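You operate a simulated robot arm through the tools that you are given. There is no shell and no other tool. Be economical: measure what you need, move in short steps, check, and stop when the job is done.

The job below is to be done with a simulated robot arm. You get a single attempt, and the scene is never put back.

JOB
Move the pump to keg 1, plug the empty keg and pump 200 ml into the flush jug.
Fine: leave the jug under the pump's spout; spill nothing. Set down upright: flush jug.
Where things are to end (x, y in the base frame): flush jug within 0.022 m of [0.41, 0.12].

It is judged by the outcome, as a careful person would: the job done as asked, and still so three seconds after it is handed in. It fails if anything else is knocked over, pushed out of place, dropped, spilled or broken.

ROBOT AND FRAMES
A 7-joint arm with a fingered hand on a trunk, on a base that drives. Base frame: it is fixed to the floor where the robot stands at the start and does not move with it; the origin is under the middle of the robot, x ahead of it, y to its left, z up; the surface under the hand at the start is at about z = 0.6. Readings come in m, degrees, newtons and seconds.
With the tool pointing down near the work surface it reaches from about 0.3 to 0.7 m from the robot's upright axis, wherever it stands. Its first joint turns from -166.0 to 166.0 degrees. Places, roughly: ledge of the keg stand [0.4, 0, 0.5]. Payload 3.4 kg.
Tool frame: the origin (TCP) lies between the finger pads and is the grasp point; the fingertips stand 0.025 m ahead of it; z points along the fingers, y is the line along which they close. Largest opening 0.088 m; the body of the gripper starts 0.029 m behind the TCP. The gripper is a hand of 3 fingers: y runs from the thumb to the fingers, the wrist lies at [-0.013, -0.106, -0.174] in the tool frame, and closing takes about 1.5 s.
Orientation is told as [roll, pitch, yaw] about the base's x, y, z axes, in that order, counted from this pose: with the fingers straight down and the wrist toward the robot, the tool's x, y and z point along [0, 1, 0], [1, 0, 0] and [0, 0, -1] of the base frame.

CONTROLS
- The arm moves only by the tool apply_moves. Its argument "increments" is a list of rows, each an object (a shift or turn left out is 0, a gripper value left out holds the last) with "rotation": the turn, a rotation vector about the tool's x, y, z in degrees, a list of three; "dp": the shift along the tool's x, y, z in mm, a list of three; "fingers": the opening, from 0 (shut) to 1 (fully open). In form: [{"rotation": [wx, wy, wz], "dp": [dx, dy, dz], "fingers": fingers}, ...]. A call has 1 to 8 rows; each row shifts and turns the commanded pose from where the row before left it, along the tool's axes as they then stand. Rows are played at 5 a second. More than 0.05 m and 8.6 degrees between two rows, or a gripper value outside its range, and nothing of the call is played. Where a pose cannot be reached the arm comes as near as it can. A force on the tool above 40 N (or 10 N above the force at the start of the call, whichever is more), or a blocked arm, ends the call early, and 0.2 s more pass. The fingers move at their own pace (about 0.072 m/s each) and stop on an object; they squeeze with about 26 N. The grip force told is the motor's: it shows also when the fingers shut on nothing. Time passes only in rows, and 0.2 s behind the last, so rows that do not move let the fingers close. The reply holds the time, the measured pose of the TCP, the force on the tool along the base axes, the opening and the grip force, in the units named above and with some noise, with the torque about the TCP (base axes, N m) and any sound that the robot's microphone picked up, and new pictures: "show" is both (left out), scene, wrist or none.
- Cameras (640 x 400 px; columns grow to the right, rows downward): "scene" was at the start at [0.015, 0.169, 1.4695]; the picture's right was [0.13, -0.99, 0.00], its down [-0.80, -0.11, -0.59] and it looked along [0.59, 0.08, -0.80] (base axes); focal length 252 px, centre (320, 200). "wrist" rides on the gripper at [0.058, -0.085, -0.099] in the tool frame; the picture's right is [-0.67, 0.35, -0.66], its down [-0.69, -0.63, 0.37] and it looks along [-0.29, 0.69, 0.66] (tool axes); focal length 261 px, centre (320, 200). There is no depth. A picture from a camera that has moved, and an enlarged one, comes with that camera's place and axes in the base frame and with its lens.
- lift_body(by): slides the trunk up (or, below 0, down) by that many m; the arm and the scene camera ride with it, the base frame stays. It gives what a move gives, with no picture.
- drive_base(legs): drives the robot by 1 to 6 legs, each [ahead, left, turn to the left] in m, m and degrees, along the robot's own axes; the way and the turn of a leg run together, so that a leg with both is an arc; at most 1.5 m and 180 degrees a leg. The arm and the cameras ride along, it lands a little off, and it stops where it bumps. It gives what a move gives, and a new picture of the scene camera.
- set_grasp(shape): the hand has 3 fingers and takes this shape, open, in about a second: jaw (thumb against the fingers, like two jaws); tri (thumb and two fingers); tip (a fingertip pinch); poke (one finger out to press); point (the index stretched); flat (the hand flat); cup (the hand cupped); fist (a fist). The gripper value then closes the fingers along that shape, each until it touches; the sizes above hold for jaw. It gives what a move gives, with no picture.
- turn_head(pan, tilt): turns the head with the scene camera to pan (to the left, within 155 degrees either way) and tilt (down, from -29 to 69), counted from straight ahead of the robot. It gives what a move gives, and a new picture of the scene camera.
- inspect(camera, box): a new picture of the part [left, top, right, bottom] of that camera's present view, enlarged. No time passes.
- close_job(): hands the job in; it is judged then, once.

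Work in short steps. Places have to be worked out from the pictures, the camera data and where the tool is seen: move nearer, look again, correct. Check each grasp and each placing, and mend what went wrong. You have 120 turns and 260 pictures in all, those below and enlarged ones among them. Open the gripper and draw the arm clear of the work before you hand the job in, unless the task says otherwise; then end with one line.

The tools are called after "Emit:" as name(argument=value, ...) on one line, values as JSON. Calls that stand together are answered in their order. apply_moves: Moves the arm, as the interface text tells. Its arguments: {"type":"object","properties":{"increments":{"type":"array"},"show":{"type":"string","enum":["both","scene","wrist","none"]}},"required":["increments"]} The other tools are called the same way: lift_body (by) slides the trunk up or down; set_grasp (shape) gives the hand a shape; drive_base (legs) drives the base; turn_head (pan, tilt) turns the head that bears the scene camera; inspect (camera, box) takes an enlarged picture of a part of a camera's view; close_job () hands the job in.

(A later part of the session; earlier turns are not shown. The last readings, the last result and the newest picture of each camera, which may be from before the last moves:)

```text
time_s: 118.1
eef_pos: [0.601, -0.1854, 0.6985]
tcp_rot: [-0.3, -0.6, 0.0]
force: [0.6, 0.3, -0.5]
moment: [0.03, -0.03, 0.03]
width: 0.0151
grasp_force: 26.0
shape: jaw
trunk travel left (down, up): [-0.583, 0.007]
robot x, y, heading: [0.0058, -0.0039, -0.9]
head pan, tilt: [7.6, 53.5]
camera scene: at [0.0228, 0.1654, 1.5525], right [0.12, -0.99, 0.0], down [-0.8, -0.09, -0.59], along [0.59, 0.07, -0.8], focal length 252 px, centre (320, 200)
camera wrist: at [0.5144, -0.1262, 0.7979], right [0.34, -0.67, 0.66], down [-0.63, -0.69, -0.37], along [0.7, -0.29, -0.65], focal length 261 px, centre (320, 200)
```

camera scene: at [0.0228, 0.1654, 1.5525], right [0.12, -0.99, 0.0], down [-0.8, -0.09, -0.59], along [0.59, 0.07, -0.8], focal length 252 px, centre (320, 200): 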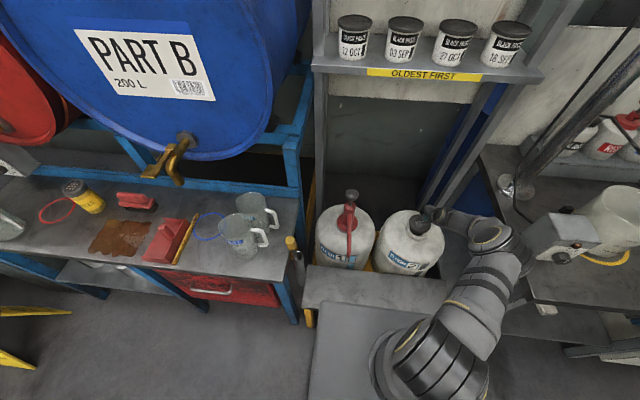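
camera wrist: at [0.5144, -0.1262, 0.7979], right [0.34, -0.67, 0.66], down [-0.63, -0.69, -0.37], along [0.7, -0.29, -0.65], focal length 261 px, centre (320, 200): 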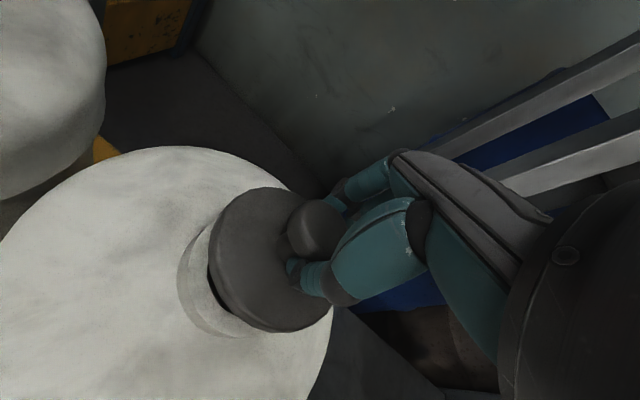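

Emit:
inspect(camera="wrist", box=[150, 160, 360, 350])

Emit:
apply_moves(increments=[{"dp": [0, 0, 8]}, {"dp": [0, 0, 8]}, {"dp": [0, 0, 6]}, {}], show="wrist")

```text
2.11 times, centred on (255, 255) of wrist
camera zoom: at [0.5144, -0.1262, 0.7979], right [0.34, -0.67, 0.66], down [-0.63, -0.69, -0.37], along [0.7, -0.29, -0.65], focal length 549 px, centre (457, 84)
```

zoom: 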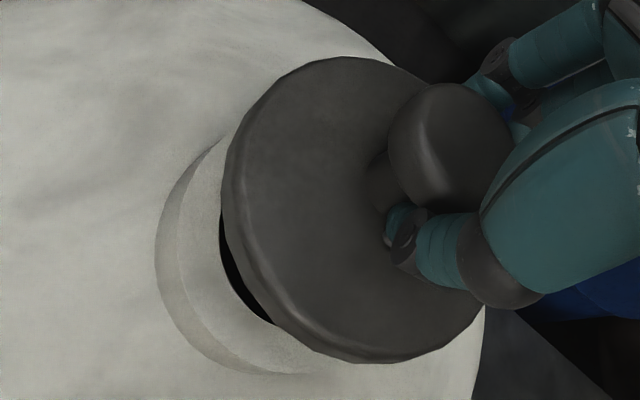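

```text
time_s: 119.1
eef_pos: [0.6007, -0.1848, 0.6781]
tcp_rot: [-0.3, -0.4, 0.1]
force: [0.9, 0.2, -1.1]
moment: [-0.01, 0.01, 0.03]
width: 0.0156
grasp_force: 26.3
shape: jaw
trunk travel left (down, up): [-0.583, 0.007]
robot x, y, heading: [0.0065, -0.0024, -1.1]
head pan, tilt: [7.6, 53.5]
camera wrist: at [0.5142, -0.1262, 0.7762], right [0.34, -0.67, 0.66], down [-0.63, -0.69, -0.37], along [0.7, -0.29, -0.65], focal length 261 px, centre (320, 200)
```

wrist: 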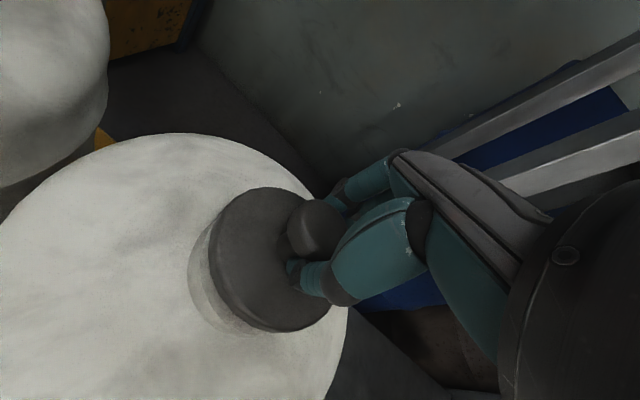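

Emit:
apply_moves(increments=[{"dp": [0, 0, 4]}, {"dp": [0, 0, 3]}, {"dp": [0, 0, 3]}, {"dp": [0, 0, 2]}, {}], show="wrist")

```text
time_s: 120.3
eef_pos: [0.6015, -0.1875, 0.6658]
tcp_rot: [-0.4, -0.5, 0.0]
force: [-1.2, 0.0, -0.6]
moment: [-0.01, 0.03, 0.0]
width: 0.0153
grasp_force: 26.0
shape: jaw
trunk travel left (down, up): [-0.583, 0.007]
robot x, y, heading: [0.0054, -0.0038, -1.2]
head pan, tilt: [7.6, 53.5]
camera wrist: at [0.515, -0.127, 0.7652], right [0.34, -0.67, 0.66], down [-0.63, -0.69, -0.37], along [0.7, -0.29, -0.65], focal length 261 px, centre (320, 200)
```

wrist: 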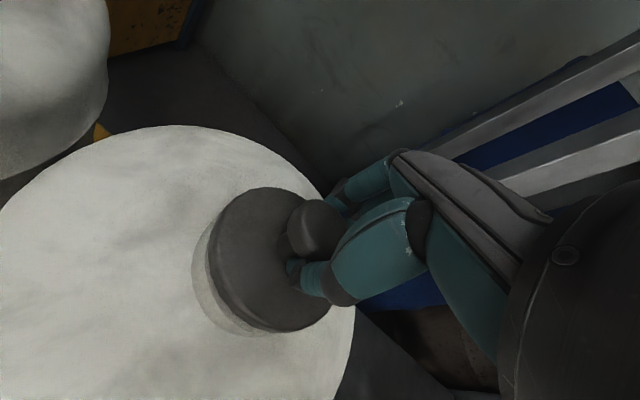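

Not yet in contact; a few more millimetres in 2 mm steps.

Emit:
apply_moves(increments=[{"dp": [0, 0, 2]}, {"dp": [0, 0, 2]}, {"dp": [0, 0, 2]}, {"dp": [0, 0, 1.5]}, {}], show="wrist")

```text
time_s: 121.5
eef_pos: [0.6, -0.1838, 0.6585]
tcp_rot: [-0.3, -0.5, 0.0]
force: [0.5, -1.1, 1.5]
moment: [0.06, -0.03, -0.02]
width: 0.0152
grasp_force: 26.0
shape: jaw
trunk travel left (down, up): [-0.583, 0.007]
robot x, y, heading: [0.0053, -0.0059, -0.8]
head pan, tilt: [7.6, 53.5]
camera wrist: at [0.5145, -0.1263, 0.7578], right [0.34, -0.67, 0.66], down [-0.63, -0.69, -0.37], along [0.7, -0.29, -0.65], focal length 261 px, centre (320, 200)
```

wrist: 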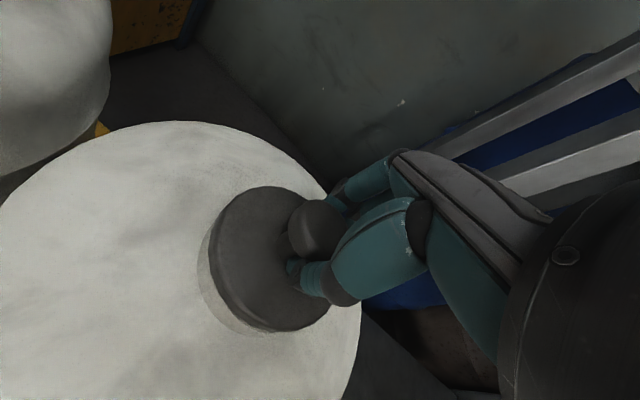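

Emit:
apply_moves(increments=[{"dp": [0, 0, 1.5]}, {"dp": [0, 0, 1.5]}, {"dp": [0, 0, 1]}, {}], show="wrist")

Emit:
inspect(camera="wrist", box=[150, 160, 360, 350])

```text
time_s: 122.5
eef_pos: [0.6008, -0.1852, 0.6562]
tcp_rot: [-0.3, -0.4, 0.0]
force: [-0.9, -3.4, 9.0]
moment: [0.21, -0.23, -0.01]
width: 0.0157
grasp_force: 25.9
shape: jaw
trunk travel left (down, up): [-0.583, 0.007]
robot x, y, heading: [0.0073, -0.0035, -1.2]
head pan, tilt: [7.6, 53.5]
camera wrist: at [0.5141, -0.1265, 0.755], right [0.34, -0.67, 0.66], down [-0.63, -0.69, -0.37], along [0.7, -0.29, -0.65], focal length 261 px, centre (320, 200)
```

wrist: 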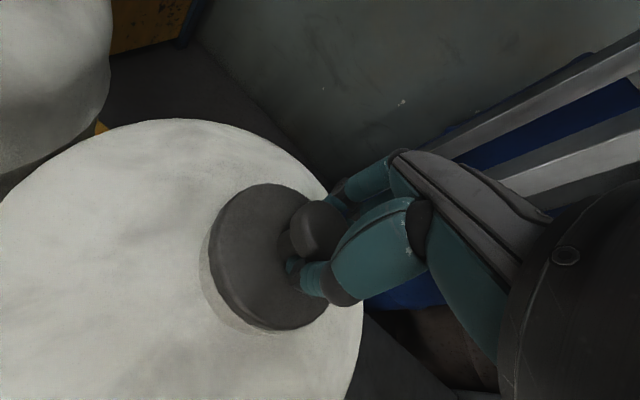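

```text
2.11 times, centred on (255, 255) of wrist
camera zoom: at [0.5141, -0.1265, 0.755], right [0.34, -0.67, 0.66], down [-0.63, -0.69, -0.37], along [0.7, -0.29, -0.65], focal length 549 px, centre (457, 84)
```

zoom: 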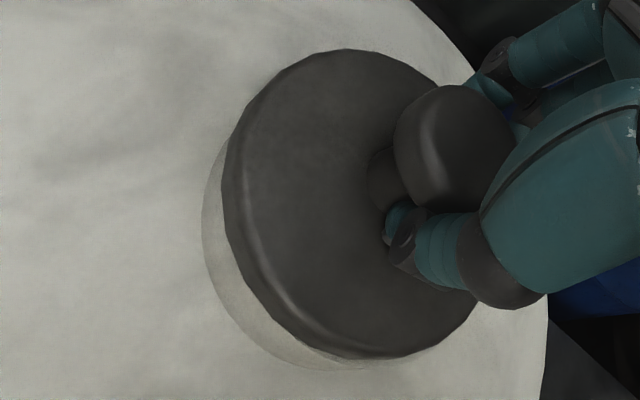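

Firm contact at 0.656, with the disc sitting flush and centred. Releasing and rising.

Emit:
apply_moves(increments=[{"fingers": 0.7}, {}, {}, {}, {"dp": [0, 0, -20]}, {"dp": [0, 0, -40]}, {"dp": [0, 0, -45]}, {"dp": [0, 0, -45]}])

Emit:
inspect(camera="wrist", box=[60, 180, 320, 380])

```text
time_s: 124.3
eef_pos: [0.5997, -0.1838, 0.8055]
tcp_rot: [-0.3, -0.4, 0.0]
force: [-0.7, 0.3, 0.1]
moment: [0.01, 0.0, 0.0]
width: 0.0612
grasp_force: 0.0
shape: jaw
trunk travel left (down, up): [-0.583, 0.007]
robot x, y, heading: [0.0056, -0.0034, -0.8]
head pan, tilt: [7.6, 53.5]
camera scene: at [0.0224, 0.1656, 1.5524], right [0.12, -0.99, 0.0], down [-0.8, -0.09, -0.59], along [0.59, 0.07, -0.8], focal length 252 px, centre (320, 200)
camera wrist: at [0.5136, -0.1248, 0.9044], right [0.34, -0.67, 0.66], down [-0.63, -0.69, -0.37], along [0.7, -0.29, -0.65], focal length 261 px, centre (320, 200)
```

scene: 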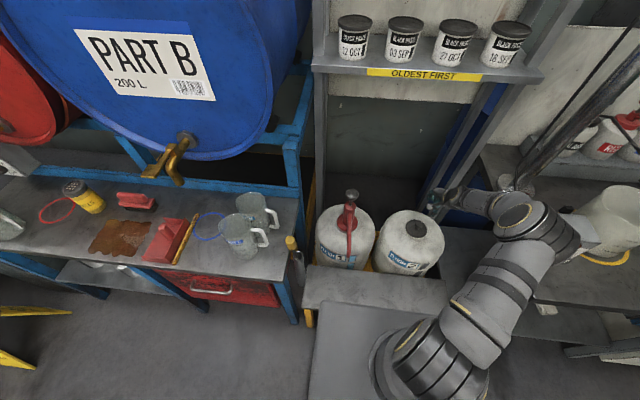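
wrist: 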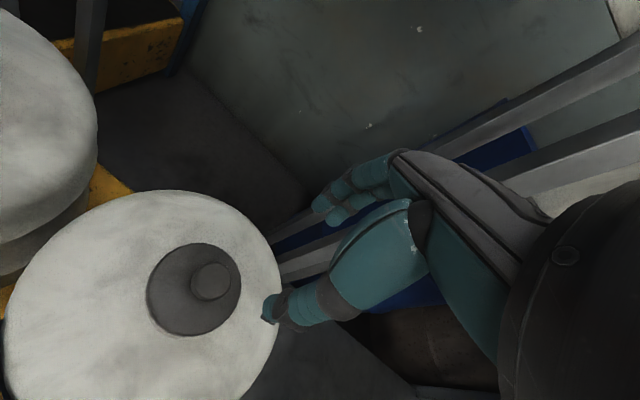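

```text
2.00 times, centred on (190, 280) of wrist
camera zoom: at [0.5136, -0.1248, 0.9044], right [0.34, -0.67, 0.66], down [-0.63, -0.69, -0.37], along [0.7, -0.29, -0.65], focal length 521 px, centre (580, 40)
```

zoom: 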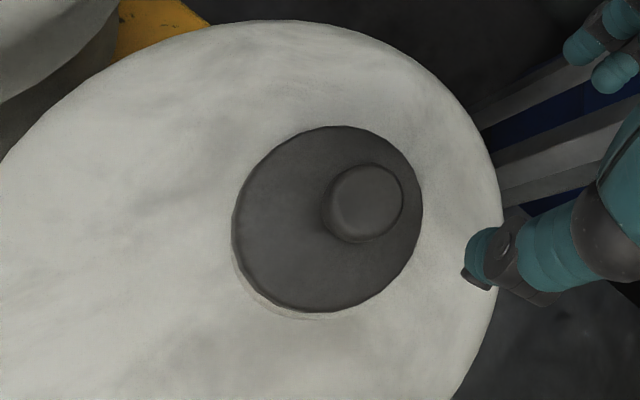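

Keg 2 is plugged squarely. Now the jug: the bench is at z≈0.74 and the FLUSH jug at about (0.46,0.44), handle toward the kegs. I withdraw the hand up to the middle, then drive back a bit and left.

Emit:
apply_moves(increments=[{"dp": [15, -22, -32]}, {"dp": [25, -26, -32]}, {"dp": [25, -26, -32]}, {"dp": [25, -26, -32]}, {"dp": [25, -26, -30]}, {"dp": [25, -24, -20]}, {}], show="none")

Emit:
drive_base(legs=[[-0.1, 0, 0.9], [0, 0.33, 0]])

```text
time_s: 125.9
eef_pos: [0.4474, -0.0423, 0.9788]
tcp_rot: [-0.3, -0.4, -0.1]
force: [-0.4, 0.3, 0.5]
moment: [-0.04, 0.02, -0.01]
width: 0.0613
grasp_force: 0.1
shape: jaw
trunk travel left (down, up): [-0.583, 0.007]
robot x, y, heading: [0.0065, -0.0064, -1.0]
head pan, tilt: [7.6, 53.5]
```

```text
time_s: 128.9
eef_pos: [0.3466, 0.3062, 0.9788]
tcp_rot: [-0.2, -0.5, 0.9]
force: [0.3, 0.4, 0.1]
moment: [-0.01, -0.03, 0.02]
width: 0.0615
grasp_force: 0.0
shape: jaw
trunk travel left (down, up): [-0.583, 0.007]
robot x, y, heading: [-0.0984, 0.3375, 0.1]
head pan, tilt: [7.6, 53.5]
camera scene: at [-0.0812, 0.5074, 1.5524], right [0.13, -0.99, 0.0], down [-0.8, -0.11, -0.59], along [0.59, 0.08, -0.8], focal length 252 px, centre (320, 200)
```

scene: 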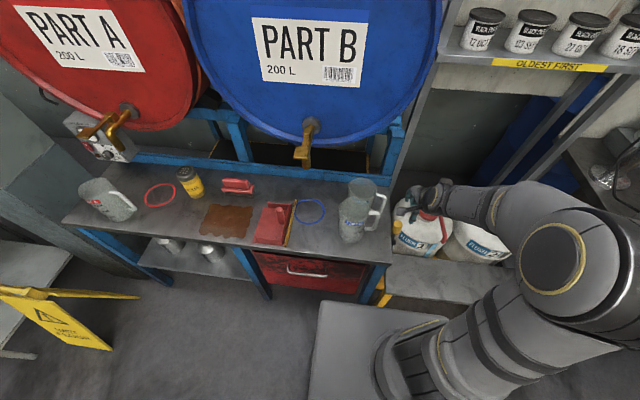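

I zoom the jugs from here and take a wrist view.

Emit:
inspect(camera="scene", box=[310, 160, 430, 260])

Emit:
apply_moves(increments=[{}], show="wrist")

```text
4.00 times, centred on (370, 210) of scene
camera zoom: at [-0.0812, 0.5074, 1.5524], right [0.13, -0.99, 0.0], down [-0.8, -0.11, -0.59], along [0.59, 0.08, -0.8], focal length 1006 px, centre (120, 160)
```

zoom: 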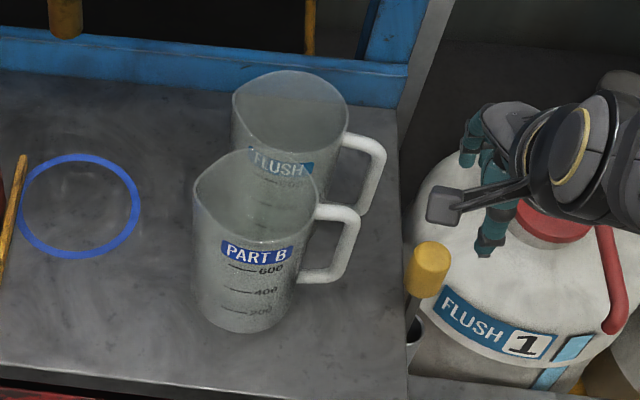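

```text
time_s: 129.3
eef_pos: [0.3464, 0.3065, 0.9789]
tcp_rot: [-0.3, -0.5, 0.8]
force: [-0.1, 0.6, 0.0]
moment: [0.06, 0.02, 0.0]
width: 0.0614
grasp_force: 0.1
shape: jaw
trunk travel left (down, up): [-0.583, 0.007]
robot x, y, heading: [-0.0974, 0.3354, 0.2]
head pan, tilt: [7.6, 53.5]
camera wrist: at [0.2597, 0.3639, 1.0778], right [0.35, -0.66, 0.66], down [-0.62, -0.7, -0.37], along [0.7, -0.28, -0.65], focal length 261 px, centre (320, 200)
```

wrist: 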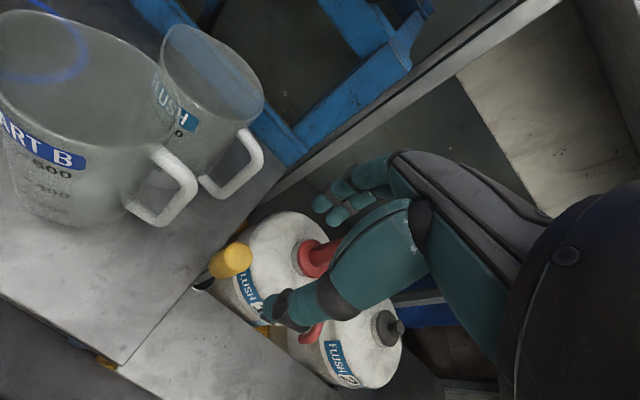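

Triangulated: FLUSH rim centre (0.46,0.441,0.912), handle's outer top corner (0.42,0.368,0.918). The handle plane points 29° off, so I yaw -29° and hover over it.

Emit:
apply_moves(increments=[{"dp": [24, 26.5, 0], "fingers": 0.45}, {"dp": [24, 26.5, 0]}, {"dp": [24, 26.5, 0]}, {"rotation": [0, 0, 7.5]}, {"rotation": [0, 0, 7.5]}, {"rotation": [0, 0, 7.5]}, {"rotation": [0, 0, 7.4]}, {}])

Emit:
inspect(camera="scene", box=[310, 130, 470, 260])

```text
time_s: 131.1
eef_pos: [0.4261, 0.3802, 0.9798]
tcp_rot: [0.1, -0.6, -29.1]
force: [1.5, -0.1, 0.2]
moment: [-0.01, 0.03, -0.02]
width: 0.0403
grasp_force: 0.1
shape: jaw
trunk travel left (down, up): [-0.583, 0.007]
robot x, y, heading: [-0.0919, 0.3422, 0.2]
head pan, tilt: [7.6, 53.5]
camera scene: at [-0.0812, 0.5067, 1.5525], right [0.13, -0.99, 0.0], down [-0.8, -0.11, -0.59], along [0.59, 0.08, -0.8], focal length 252 px, centre (320, 200)
camera wrist: at [0.378, 0.4728, 1.0785], right [-0.03, -0.75, 0.66], down [-0.88, -0.3, -0.37], along [0.47, -0.59, -0.65], focal length 261 px, centre (320, 200)
```

scene: 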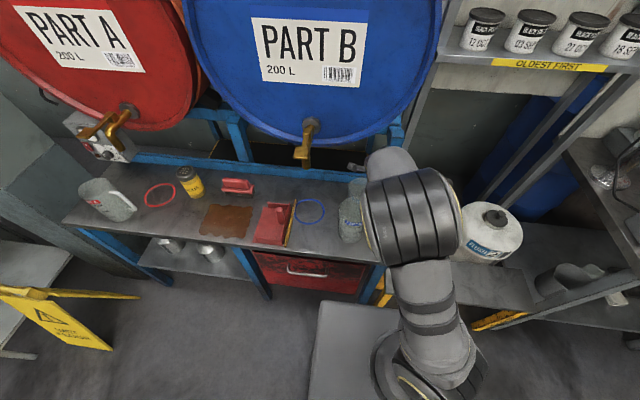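
wrist: 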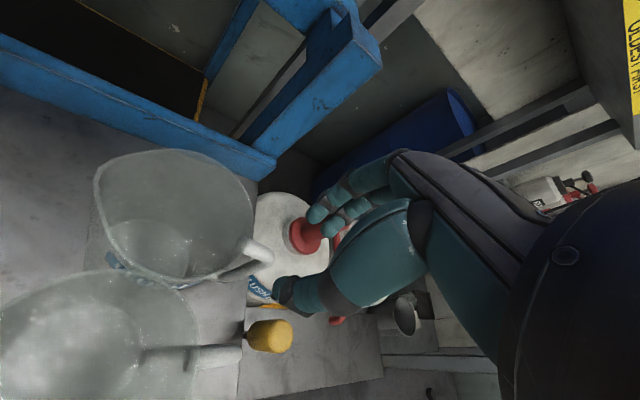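

```text
3.08 times, centred on (390, 195) of scene
camera zoom: at [-0.0812, 0.5067, 1.5525], right [0.13, -0.99, 0.0], down [-0.8, -0.11, -0.59], along [0.59, 0.08, -0.8], focal length 774 px, centre (105, 215)
```

zoom: 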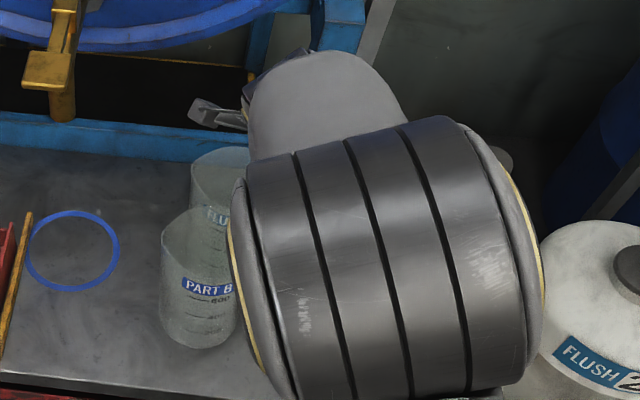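

Zooming the wrist view on the handle.

Emit:
inspect(camera="wrist", box=[80, 130, 340, 390])

```text
1.54 times, centred on (210, 260) of wrist
camera zoom: at [0.378, 0.4728, 1.0785], right [-0.03, -0.75, 0.66], down [-0.88, -0.3, -0.37], along [0.47, -0.59, -0.65], focal length 401 px, centre (489, 108)
```

zoom: 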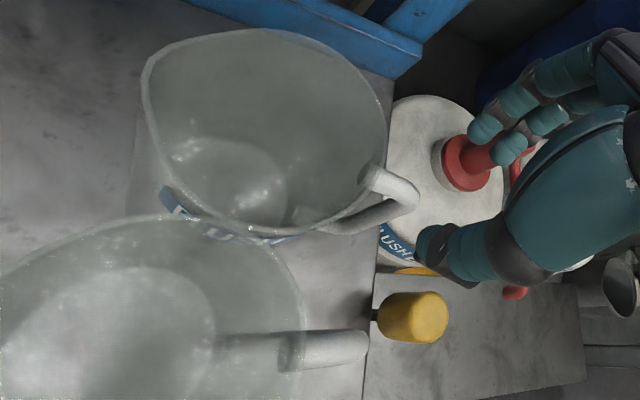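

Better estimate: handle direction is only ~12° off, corner at (0.435,0.370,0.905). I adjust yaw to -12° and shift over the bar.

Emit:
apply_moves(increments=[{"rotation": [0, 0, -8.5]}, {"rotation": [0, 0, -8.5]}, {"dp": [-3.8, 11, 0]}, {}], show="wrist")

Emit:
inspect(camera="wrist", box=[80, 130, 340, 390])

```text
time_s: 132.1
eef_pos: [0.4361, 0.3739, 0.9794]
tcp_rot: [-0.1, -0.5, -11.9]
force: [0.7, 0.4, 0.1]
moment: [-0.02, 0.0, 0.0]
width: 0.0402
grasp_force: 0.2
shape: jaw
trunk travel left (down, up): [-0.583, 0.007]
robot x, y, heading: [-0.096, 0.3371, 0.1]
head pan, tilt: [7.6, 53.5]
camera wrist: at [0.3631, 0.4488, 1.0785], right [0.2, -0.72, 0.66], down [-0.75, -0.54, -0.37], along [0.63, -0.43, -0.65], focal length 261 px, centre (320, 200)
```

wrist: 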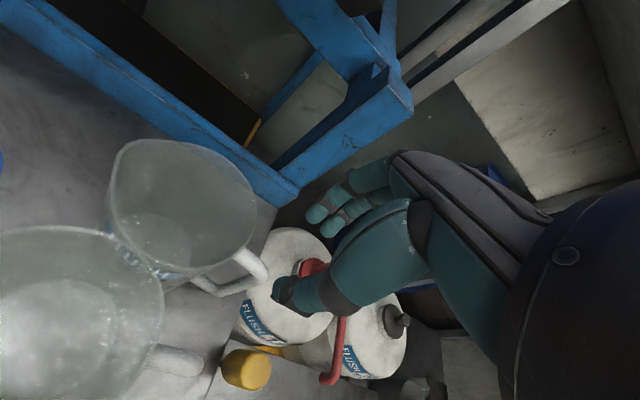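

```text
1.54 times, centred on (210, 260) of wrist
camera zoom: at [0.3631, 0.4488, 1.0785], right [0.2, -0.72, 0.66], down [-0.75, -0.54, -0.37], along [0.63, -0.43, -0.65], focal length 401 px, centre (489, 108)
```

zoom: 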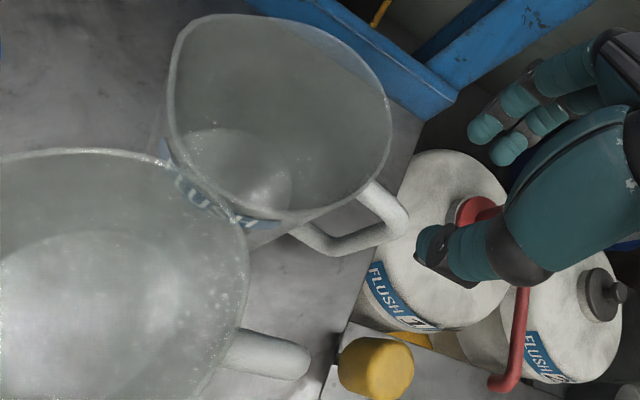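

Handle corner confirmed at (0.436,0.369). Descending over it to 0.893.

Emit:
apply_moves(increments=[{"dp": [-2, 0, 25]}, {"dp": [0, 0, 25]}, {"dp": [0, 0, 20]}, {"dp": [0, 0, 15]}, {}], show="wrist")

Emit:
inspect(camera="wrist", box=[140, 150, 420, 390])

```text
time_s: 133.3
eef_pos: [0.436, 0.3715, 0.8956]
tcp_rot: [-0.2, -0.5, -12.0]
force: [0.2, -0.2, -1.0]
moment: [-0.03, -0.01, 0.0]
width: 0.0401
grasp_force: 0.1
shape: jaw
trunk travel left (down, up): [-0.583, 0.007]
robot x, y, heading: [-0.097, 0.3393, 0.1]
head pan, tilt: [7.6, 53.5]
camera wrist: at [0.3628, 0.4467, 0.9936], right [0.2, -0.72, 0.66], down [-0.75, -0.54, -0.37], along [0.63, -0.43, -0.65], focal length 261 px, centre (320, 200)
```

wrist: 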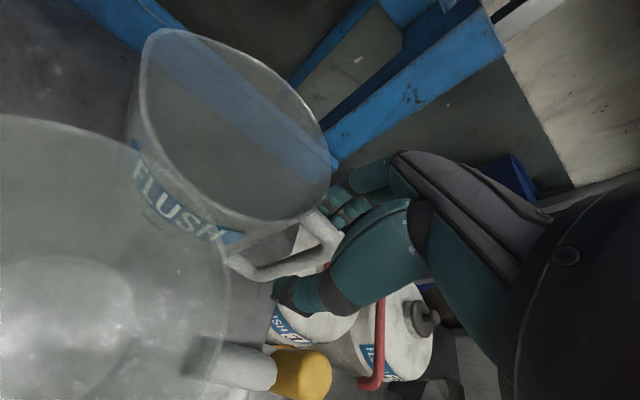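

```text
1.67 times, centred on (280, 270) of wrist
camera zoom: at [0.3628, 0.4467, 0.9936], right [0.2, -0.72, 0.66], down [-0.75, -0.54, -0.37], along [0.63, -0.43, -0.65], focal length 434 px, centre (387, 83)
```

zoom: 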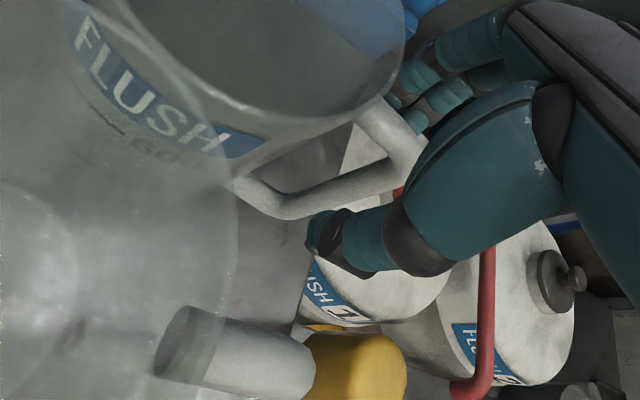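

The bar is between thumb and fingers. Down 7 mm more and close.

Emit:
apply_moves(increments=[{"dp": [0, 0, 7]}, {"fingers": 0}, {}, {}, {}, {}], show="wrist")

```text
time_s: 134.7
eef_pos: [0.4344, 0.3714, 0.8875]
tcp_rot: [-0.2, -0.6, -12.0]
force: [0.2, -0.4, 0.0]
moment: [0.02, -0.05, 0.0]
width: 0.0009
grasp_force: 26.1
shape: jaw
trunk travel left (down, up): [-0.583, 0.007]
robot x, y, heading: [-0.0949, 0.3366, 0.2]
head pan, tilt: [7.6, 53.5]
camera wrist: at [0.3631, 0.4463, 0.9866], right [0.2, -0.72, 0.66], down [-0.76, -0.54, -0.37], along [0.63, -0.43, -0.65], focal length 261 px, centre (320, 200)
```

wrist: 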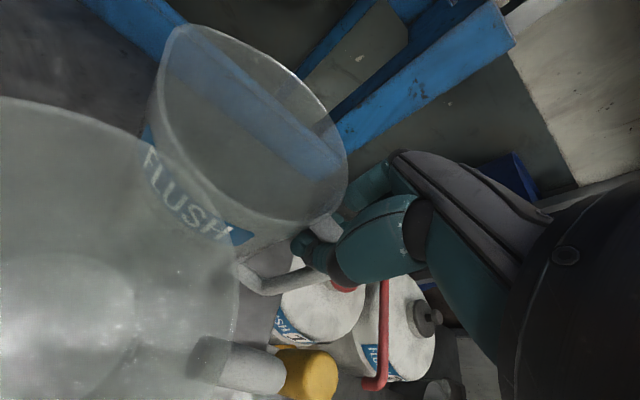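

The fingers shut fully, so the bar isn't between the pads. Zooming to see where it is.

Emit:
inspect(camera="wrist", box=[200, 170, 380, 320])

```text
2.67 times, centred on (290, 245) of wrist
camera zoom: at [0.3631, 0.4463, 0.9866], right [0.2, -0.72, 0.66], down [-0.76, -0.54, -0.37], along [0.63, -0.43, -0.65], focal length 695 px, centre (400, 80)
```

zoom: 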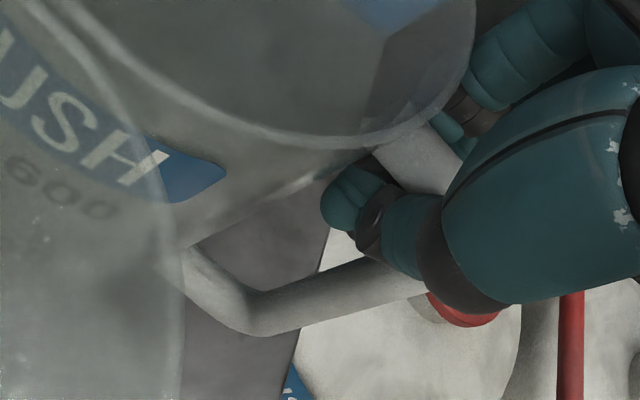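

The fingertips closed inside the loop; the bar is about 18 mm further out. I open, shift outward, and close again.

Emit:
apply_moves(increments=[{"fingers": 0.45}, {}, {}, {"dp": [-9, -1, 0]}, {"dp": [-9, -1, 0]}, {}], show="wrist")

Emit:
inspect(camera="wrist", box=[200, 170, 380, 320])

```text
time_s: 136.1
eef_pos: [0.4302, 0.3533, 0.8877]
tcp_rot: [-0.1, -0.5, -12.1]
force: [-0.1, -0.4, 0.0]
moment: [0.01, 0.02, -0.01]
width: 0.0393
grasp_force: 0.0
shape: jaw
trunk travel left (down, up): [-0.583, 0.007]
robot x, y, heading: [-0.0945, 0.3406, 0.1]
head pan, tilt: [7.6, 53.5]
camera wrist: at [0.358, 0.4288, 0.9867], right [0.2, -0.72, 0.66], down [-0.76, -0.54, -0.37], along [0.63, -0.43, -0.65], focal length 261 px, centre (320, 200)
```

wrist: 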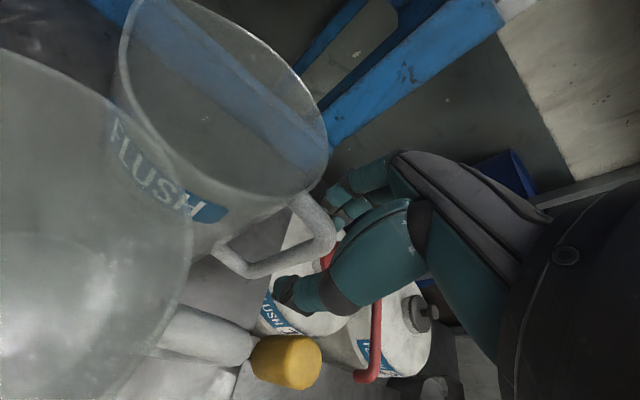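

```text
2.67 times, centred on (290, 245) of wrist
camera zoom: at [0.358, 0.4288, 0.9867], right [0.2, -0.72, 0.66], down [-0.76, -0.54, -0.37], along [0.63, -0.43, -0.65], focal length 695 px, centre (400, 80)
```

zoom: 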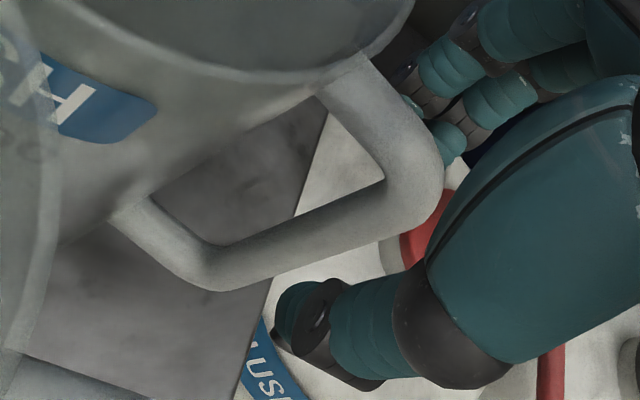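

The bar now lies exactly on the tool axis. Closing.

Emit:
apply_moves(increments=[{"fingers": 0}, {}, {}, {}, {}], show="wrist")

```text
time_s: 137.3
eef_pos: [0.4312, 0.3548, 0.8873]
tcp_rot: [-0.2, -0.5, -12.1]
force: [-0.2, -0.3, -0.5]
moment: [-0.08, -0.02, -0.04]
width: 0.004
grasp_force: 26.1
shape: jaw
trunk travel left (down, up): [-0.583, 0.007]
robot x, y, heading: [-0.0928, 0.336, 0.0]
head pan, tilt: [7.6, 53.5]
camera wrist: at [0.3581, 0.4289, 0.9867], right [0.2, -0.72, 0.66], down [-0.76, -0.54, -0.37], along [0.63, -0.43, -0.65], focal length 261 px, centre (320, 200)
```

wrist: 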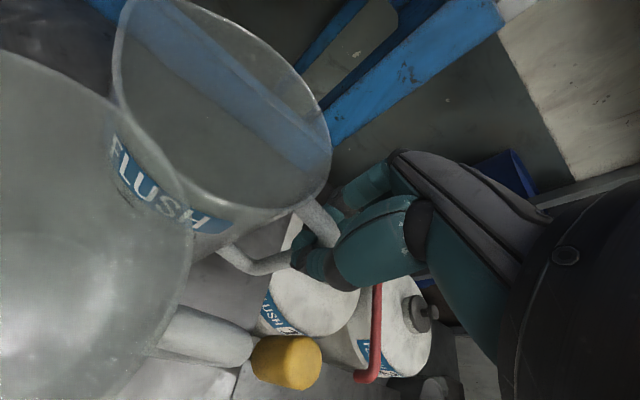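

The reading (4 mm) fits a ~10 mm bar. A trial lift of 25 mm.

Emit:
apply_moves(increments=[{"dp": [0, 0, -5]}, {"dp": [0, 0, -10]}, {"dp": [0, 0, -10]}, {}, {}])

Emit:
inspect(camera="scene", box=[310, 130, 470, 260])

```text
time_s: 138.5
eef_pos: [0.4297, 0.3547, 0.9125]
tcp_rot: [-0.2, -0.5, -11.9]
force: [0.8, -0.3, -0.8]
moment: [-0.09, 0.0, 0.02]
width: 0.0038
grasp_force: 25.9
shape: jaw
trunk travel left (down, up): [-0.583, 0.007]
robot x, y, heading: [-0.097, 0.3377, -0.0]
head pan, tilt: [7.6, 53.5]
camera scene: at [-0.081, 0.5067, 1.5525], right [0.13, -0.99, 0.0], down [-0.8, -0.11, -0.59], along [0.59, 0.08, -0.8], focal length 252 px, centre (320, 200)
camera wrist: at [0.3574, 0.4295, 1.0115], right [0.2, -0.72, 0.66], down [-0.76, -0.54, -0.37], along [0.63, -0.43, -0.65], focal length 261 px, centre (320, 200)
```

scene: 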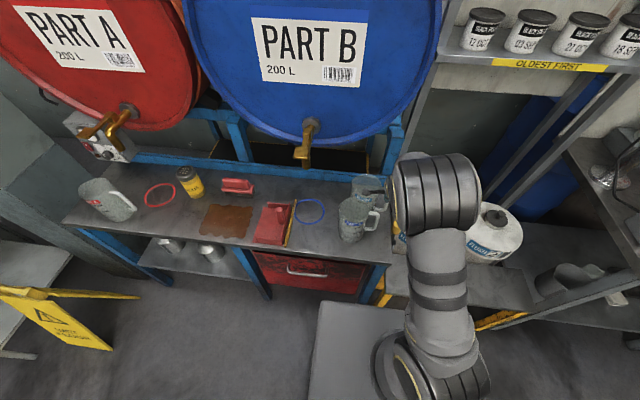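
wrist: 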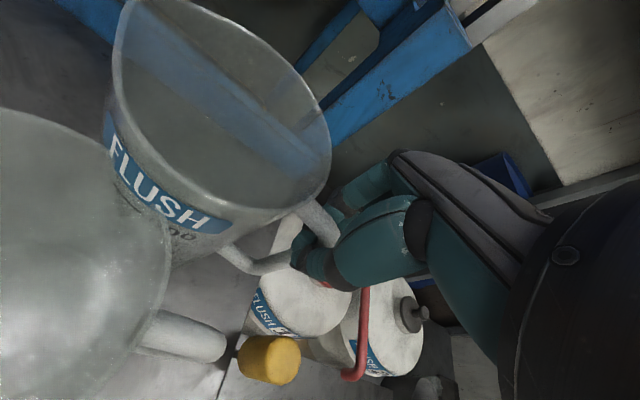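

```text
3.08 times, centred on (390, 195) of scene
camera zoom: at [-0.081, 0.5067, 1.5525], right [0.13, -0.99, 0.0], down [-0.8, -0.11, -0.59], along [0.59, 0.08, -0.8], focal length 774 px, centre (105, 215)
```

zoom: 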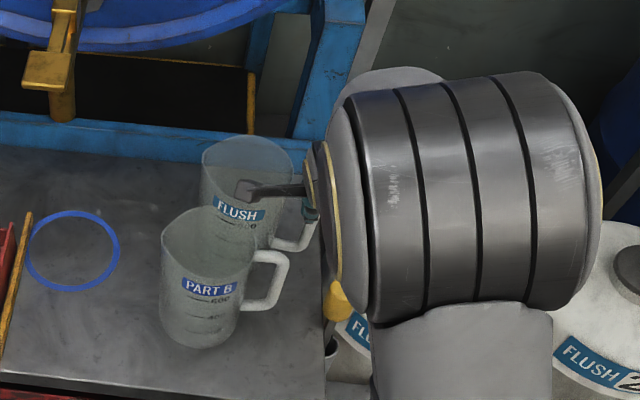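

The jug is held firmly and PART B is untouched. I raise 60 mm, then carry by driving right, back, right and a little forward.

Emit:
apply_moves(increments=[{"dp": [0, 0, -20]}, {"dp": [0, 0, -20]}, {"dp": [0, 0, -20]}, {}], show="none")

Emit:
drive_base(legs=[[0, -0.15, 0], [-0.17, 0, 0]])

```text
time_s: 139.5
eef_pos: [0.4299, 0.355, 0.9719]
tcp_rot: [-0.2, -0.4, -11.9]
force: [0.1, -0.8, -0.9]
moment: [-0.07, 0.04, 0.05]
width: 0.0039
grasp_force: 25.4
shape: jaw
trunk travel left (down, up): [-0.583, 0.007]
robot x, y, heading: [-0.0967, 0.3373, 0.0]
head pan, tilt: [7.6, 53.5]
```

```text
time_s: 141.9
eef_pos: [0.2609, 0.2038, 0.972]
tcp_rot: [-0.2, -0.5, -11.8]
force: [-0.3, -0.2, -1.2]
moment: [-0.07, 0.0, 0.03]
width: 0.0042
grasp_force: 25.9
shape: jaw
trunk travel left (down, up): [-0.583, 0.007]
robot x, y, heading: [-0.2643, 0.1852, 0.1]
head pan, tilt: [7.6, 53.5]
camera scene: at [-0.2505, 0.3552, 1.5525], right [0.13, -0.99, 0.0], down [-0.8, -0.11, -0.6], along [0.59, 0.08, -0.8], focal length 252 px, centre (320, 200)
```

scene: 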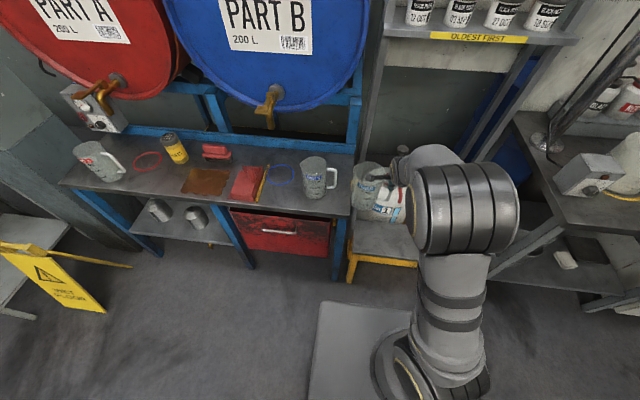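

Emit:
drive_base(legs=[[0, -0.172, 0], [0.05, 0, 0]])

Emit:
apply_moves(increments=[{"dp": [0, 0, 30]}, {"dp": [0, 0, 30]}, {"dp": [0, 0, 30]}, {"dp": [0, 0, 30]}, {}])

```text
time_s: 143.9
eef_pos: [0.3126, 0.0315, 0.9717]
tcp_rot: [-0.2, -0.3, -11.8]
force: [0.8, -0.6, -1.4]
moment: [-0.09, 0.01, 0.01]
width: 0.004
grasp_force: 25.8
shape: jaw
trunk travel left (down, up): [-0.583, 0.007]
robot x, y, heading: [-0.2162, 0.0133, -0.2]
head pan, tilt: [7.6, 53.5]
camera scene: at [-0.1978, 0.1832, 1.5525], right [0.13, -0.99, 0.0], down [-0.8, -0.11, -0.59], along [0.59, 0.08, -0.8], focal length 252 px, centre (320, 200)
```

scene: 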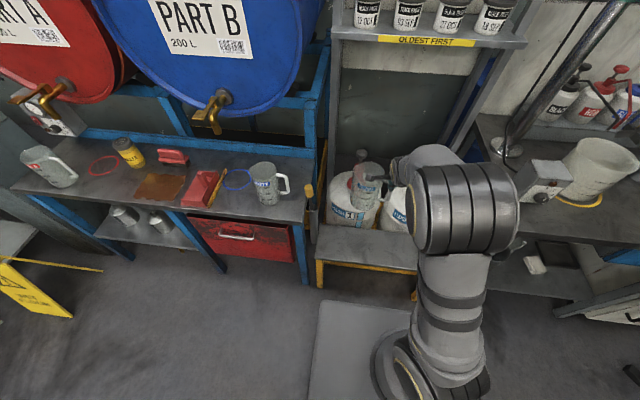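

```text
time_s: 145.1
eef_pos: [0.3123, 0.0327, 0.8546]
tcp_rot: [-0.2, -0.5, -11.8]
force: [-0.7, 0.6, -0.8]
moment: [-0.07, 0.02, -0.01]
width: 0.0039
grasp_force: 26.3
shape: jaw
trunk travel left (down, up): [-0.583, 0.007]
robot x, y, heading: [-0.2149, 0.0122, 0.1]
head pan, tilt: [7.6, 53.5]
camera scene: at [-0.1991, 0.1831, 1.5525], right [0.13, -0.99, 0.0], down [-0.8, -0.11, -0.59], along [0.59, 0.08, -0.8], focal length 252 px, centre (320, 200)
camera wrist: at [0.2395, 0.1071, 0.9533], right [0.2, -0.72, 0.66], down [-0.75, -0.54, -0.37], along [0.63, -0.43, -0.65], focal length 261 px, centre (320, 200)
```

scene: 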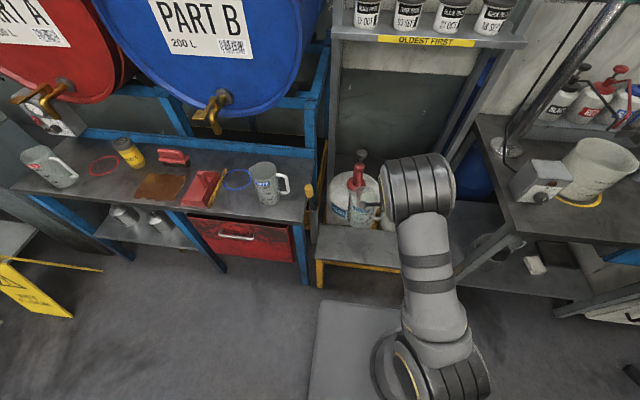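
wrist: 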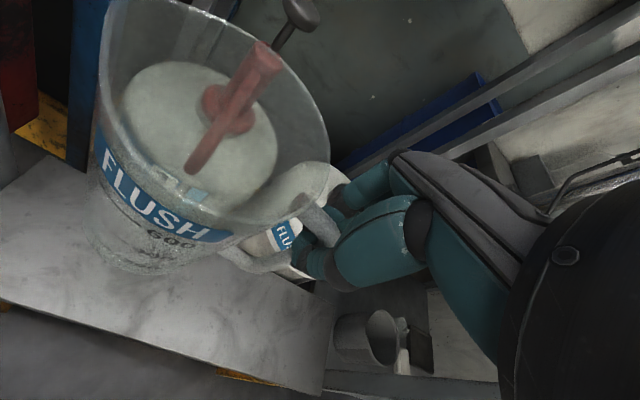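

The jug hangs level over the ledge in front of the spout. I lower the trunk 0.17 m.

Emit:
lift_body(by=-0.17)

Emit:
apply_moves(increments=[{}])

```text
time_s: 147.0
eef_pos: [0.3122, 0.0317, 0.6847]
tcp_rot: [-0.1, -0.6, -11.8]
force: [-0.3, 0.7, -0.8]
moment: [-0.04, 0.05, 0.01]
width: 0.0041
grasp_force: 26.4
shape: jaw
trunk travel left (down, up): [-0.413, 0.177]
robot x, y, heading: [-0.2126, 0.0147, -0.1]
head pan, tilt: [7.6, 53.5]
```

```text
time_s: 147.4
eef_pos: [0.3122, 0.0317, 0.6853]
tcp_rot: [-0.2, -0.6, -11.9]
force: [-0.1, -0.2, -2.0]
moment: [-0.08, 0.01, 0.02]
width: 0.0039
grasp_force: 25.6
shape: jaw
trunk travel left (down, up): [-0.413, 0.177]
robot x, y, heading: [-0.2123, 0.0176, -0.0]
head pan, tilt: [7.6, 53.5]
camera scene: at [-0.1991, 0.1831, 1.3825], right [0.13, -0.99, 0.0], down [-0.8, -0.11, -0.59], along [0.59, 0.08, -0.8], focal length 252 px, centre (320, 200)
camera wrist: at [0.2396, 0.1071, 0.7837], right [0.2, -0.72, 0.66], down [-0.75, -0.54, -0.37], along [0.63, -0.43, -0.65], focal length 261 px, centre (320, 200)
```

scene: 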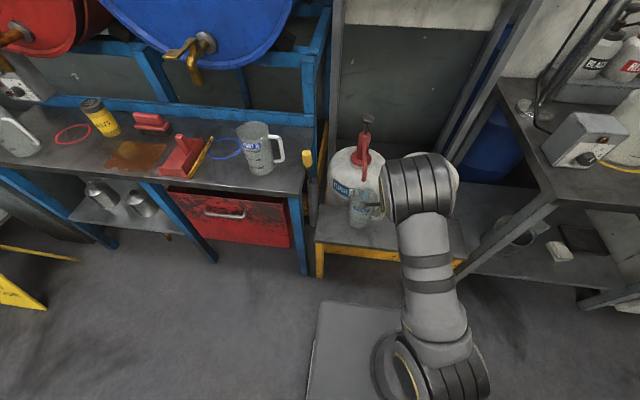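
wrist: 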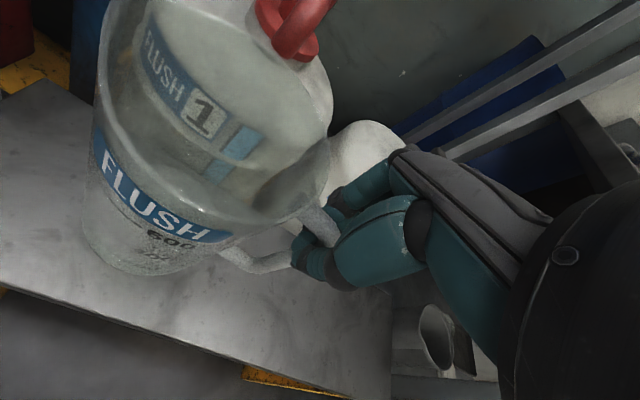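

Zooming to judge jug, ledge and spout.

Emit:
inspect(camera="scene", box=[300, 100, 460, 290])

Emit:
inspect(camera="wrist", box=[80, 0, 360, 290])

```text
2.11 times, centred on (380, 195) of scene
camera zoom: at [-0.1991, 0.1831, 1.3825], right [0.13, -0.99, 0.0], down [-0.8, -0.11, -0.59], along [0.59, 0.08, -0.8], focal length 530 px, centre (194, 210)
```

zoom: 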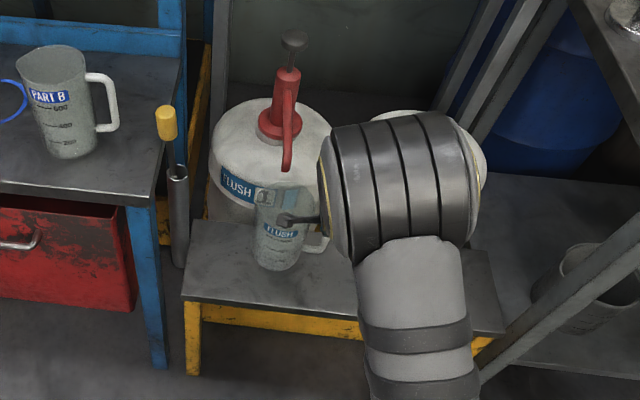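

```text
1.38 times, centred on (220, 145) of wrist
camera zoom: at [0.2396, 0.1071, 0.7837], right [0.2, -0.72, 0.66], down [-0.75, -0.54, -0.37], along [0.63, -0.43, -0.65], focal length 360 px, centre (458, 276)
```

zoom: 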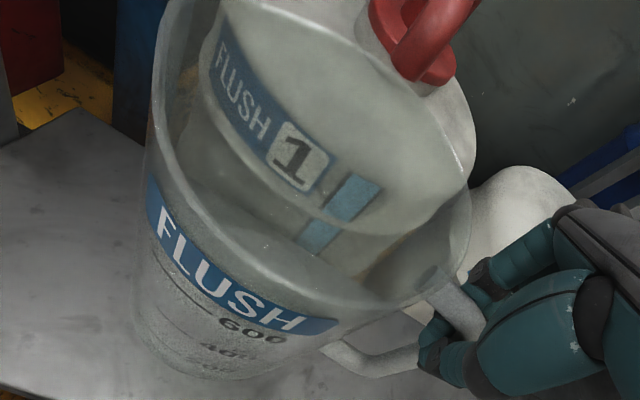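

Spout tip is at (0.402,0.105,0.70); the jug is around (0.335,0.11). I lower further, close to the ledge.

Emit:
apply_moves(increments=[{"dp": [0, 0, 10]}, {"dp": [0, 0, 10]}, {"dp": [0, 0, 8]}, {}])

Emit:
inspect(camera="scene", box=[320, 130, 420, 260])

```text
time_s: 148.4
eef_pos: [0.3133, 0.0319, 0.6577]
tcp_rot: [-0.2, -0.5, -11.9]
force: [0.3, 1.1, -1.6]
moment: [-0.08, 0.02, -0.01]
width: 0.004
grasp_force: 26.5
shape: jaw
trunk travel left (down, up): [-0.413, 0.177]
robot x, y, heading: [-0.2119, 0.0176, -0.0]
head pan, tilt: [7.6, 53.5]
camera scene: at [-0.199, 0.1831, 1.3825], right [0.13, -0.99, 0.0], down [-0.8, -0.11, -0.59], along [0.59, 0.08, -0.8], focal length 252 px, centre (320, 200)
camera wrist: at [0.2404, 0.1069, 0.7563], right [0.2, -0.72, 0.66], down [-0.75, -0.54, -0.37], along [0.63, -0.43, -0.65], focal length 261 px, centre (320, 200)
```

scene: 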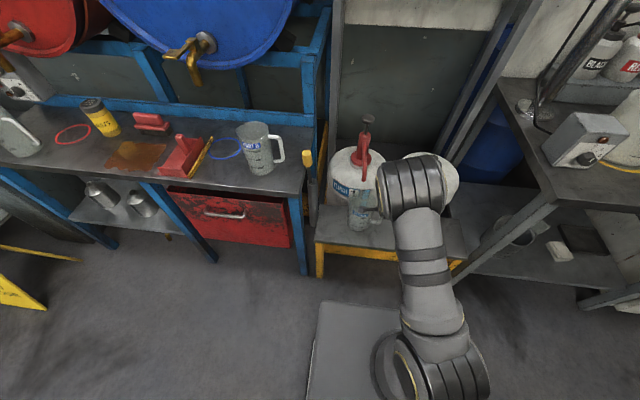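
wrist: 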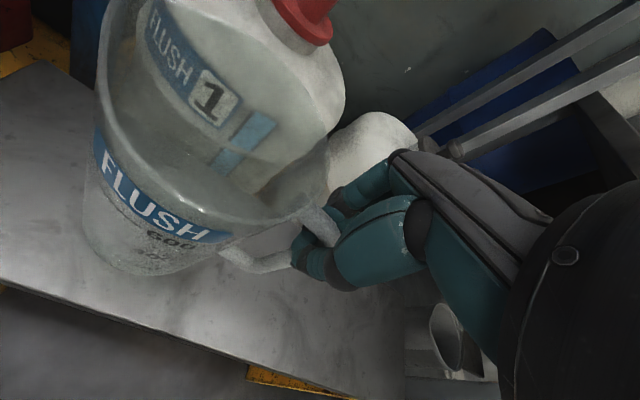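

```text
3.08 times, centred on (370, 195) of scene
camera zoom: at [-0.199, 0.1831, 1.3825], right [0.13, -0.99, 0.0], down [-0.8, -0.11, -0.59], along [0.59, 0.08, -0.8], focal length 774 px, centre (166, 215)
```

zoom: 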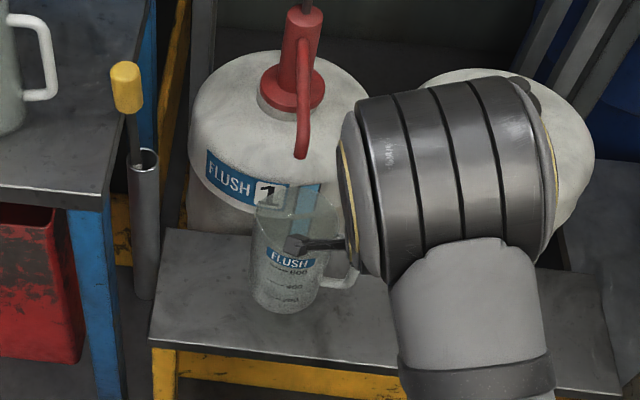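

The jug is level within a few degrees. I go down 8 mm more, then slide it 68 mm forward under the spout.

Emit:
apply_moves(increments=[{"dp": [0, 0, 8]}, {"dp": [4, 17, 0]}, {"dp": [4, 17, 0]}, {"dp": [4, 17, 0]}, {"dp": [4, 16, 0]}, {}])

Emit:
inspect(camera="scene", box=[320, 110, 420, 240])

```text
time_s: 149.8
eef_pos: [0.3823, 0.0342, 0.6483]
tcp_rot: [-0.2, -0.6, -11.9]
force: [-0.7, -0.9, -1.2]
moment: [-0.05, 0.03, -0.01]
width: 0.0042
grasp_force: 26.3
shape: jaw
trunk travel left (down, up): [-0.413, 0.177]
robot x, y, heading: [-0.2114, 0.0156, -0.0]
head pan, tilt: [7.6, 53.5]
camera scene: at [-0.199, 0.1831, 1.3825], right [0.13, -0.99, 0.0], down [-0.8, -0.11, -0.59], along [0.59, 0.08, -0.8], focal length 252 px, centre (320, 200)
camera wrist: at [0.3097, 0.109, 0.7471], right [0.2, -0.72, 0.66], down [-0.75, -0.54, -0.37], along [0.63, -0.43, -0.65], focal length 261 px, centre (320, 200)
```

scene: 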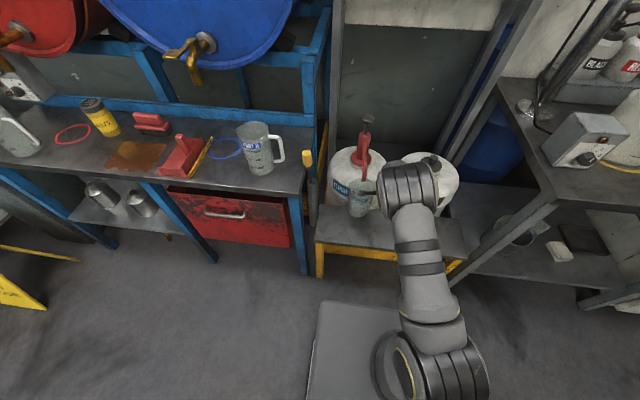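
wrist: 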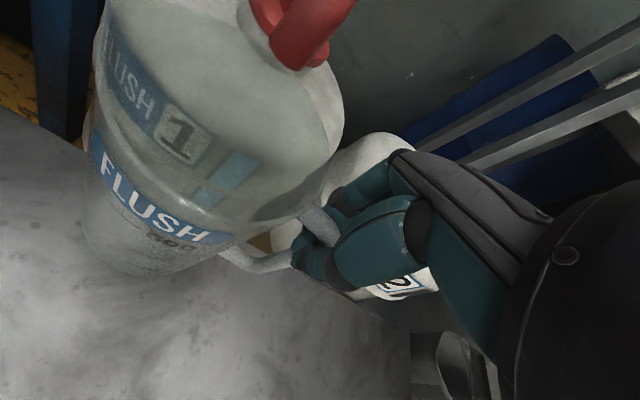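

```text
3.08 times, centred on (370, 175) of scene
camera zoom: at [-0.199, 0.1831, 1.3825], right [0.13, -0.99, 0.0], down [-0.8, -0.11, -0.59], along [0.59, 0.08, -0.8], focal length 774 px, centre (166, 277)
```

zoom: 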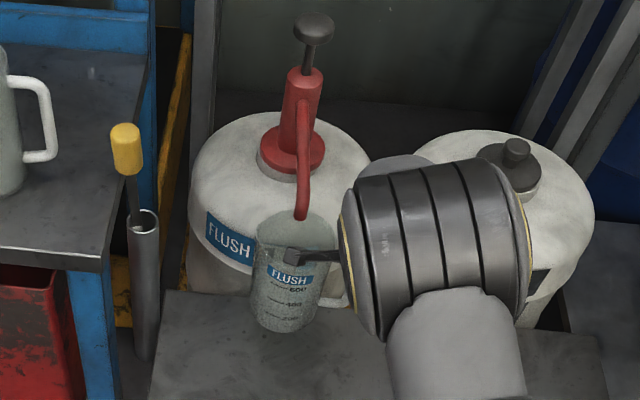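

The spout tip is over the jug's mouth. To sit nearer the target I shift 8 mm left, then lower to the ledge.

Emit:
apply_moves(increments=[{"dp": [7.8, -1.7, 0]}, {"dp": [0, 0, 4]}, {"dp": [0, 0, 3]}, {"dp": [0, 0, 3]}, {}], show="wrist")

```text
time_s: 151.0
eef_pos: [0.3827, 0.0419, 0.6374]
tcp_rot: [-0.2, -0.6, -11.9]
force: [0.0, 0.2, -1.3]
moment: [-0.08, 0.03, -0.02]
width: 0.0039
grasp_force: 26.4
shape: jaw
trunk travel left (down, up): [-0.413, 0.177]
robot x, y, heading: [-0.2152, 0.015, 0.0]
head pan, tilt: [7.6, 53.5]
camera wrist: at [0.3093, 0.1168, 0.7378], right [0.2, -0.72, 0.66], down [-0.75, -0.54, -0.37], along [0.63, -0.43, -0.65], focal length 261 px, centre (320, 200)
```

wrist: 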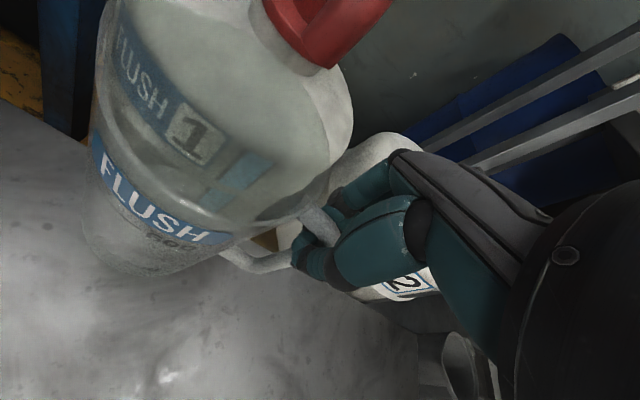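

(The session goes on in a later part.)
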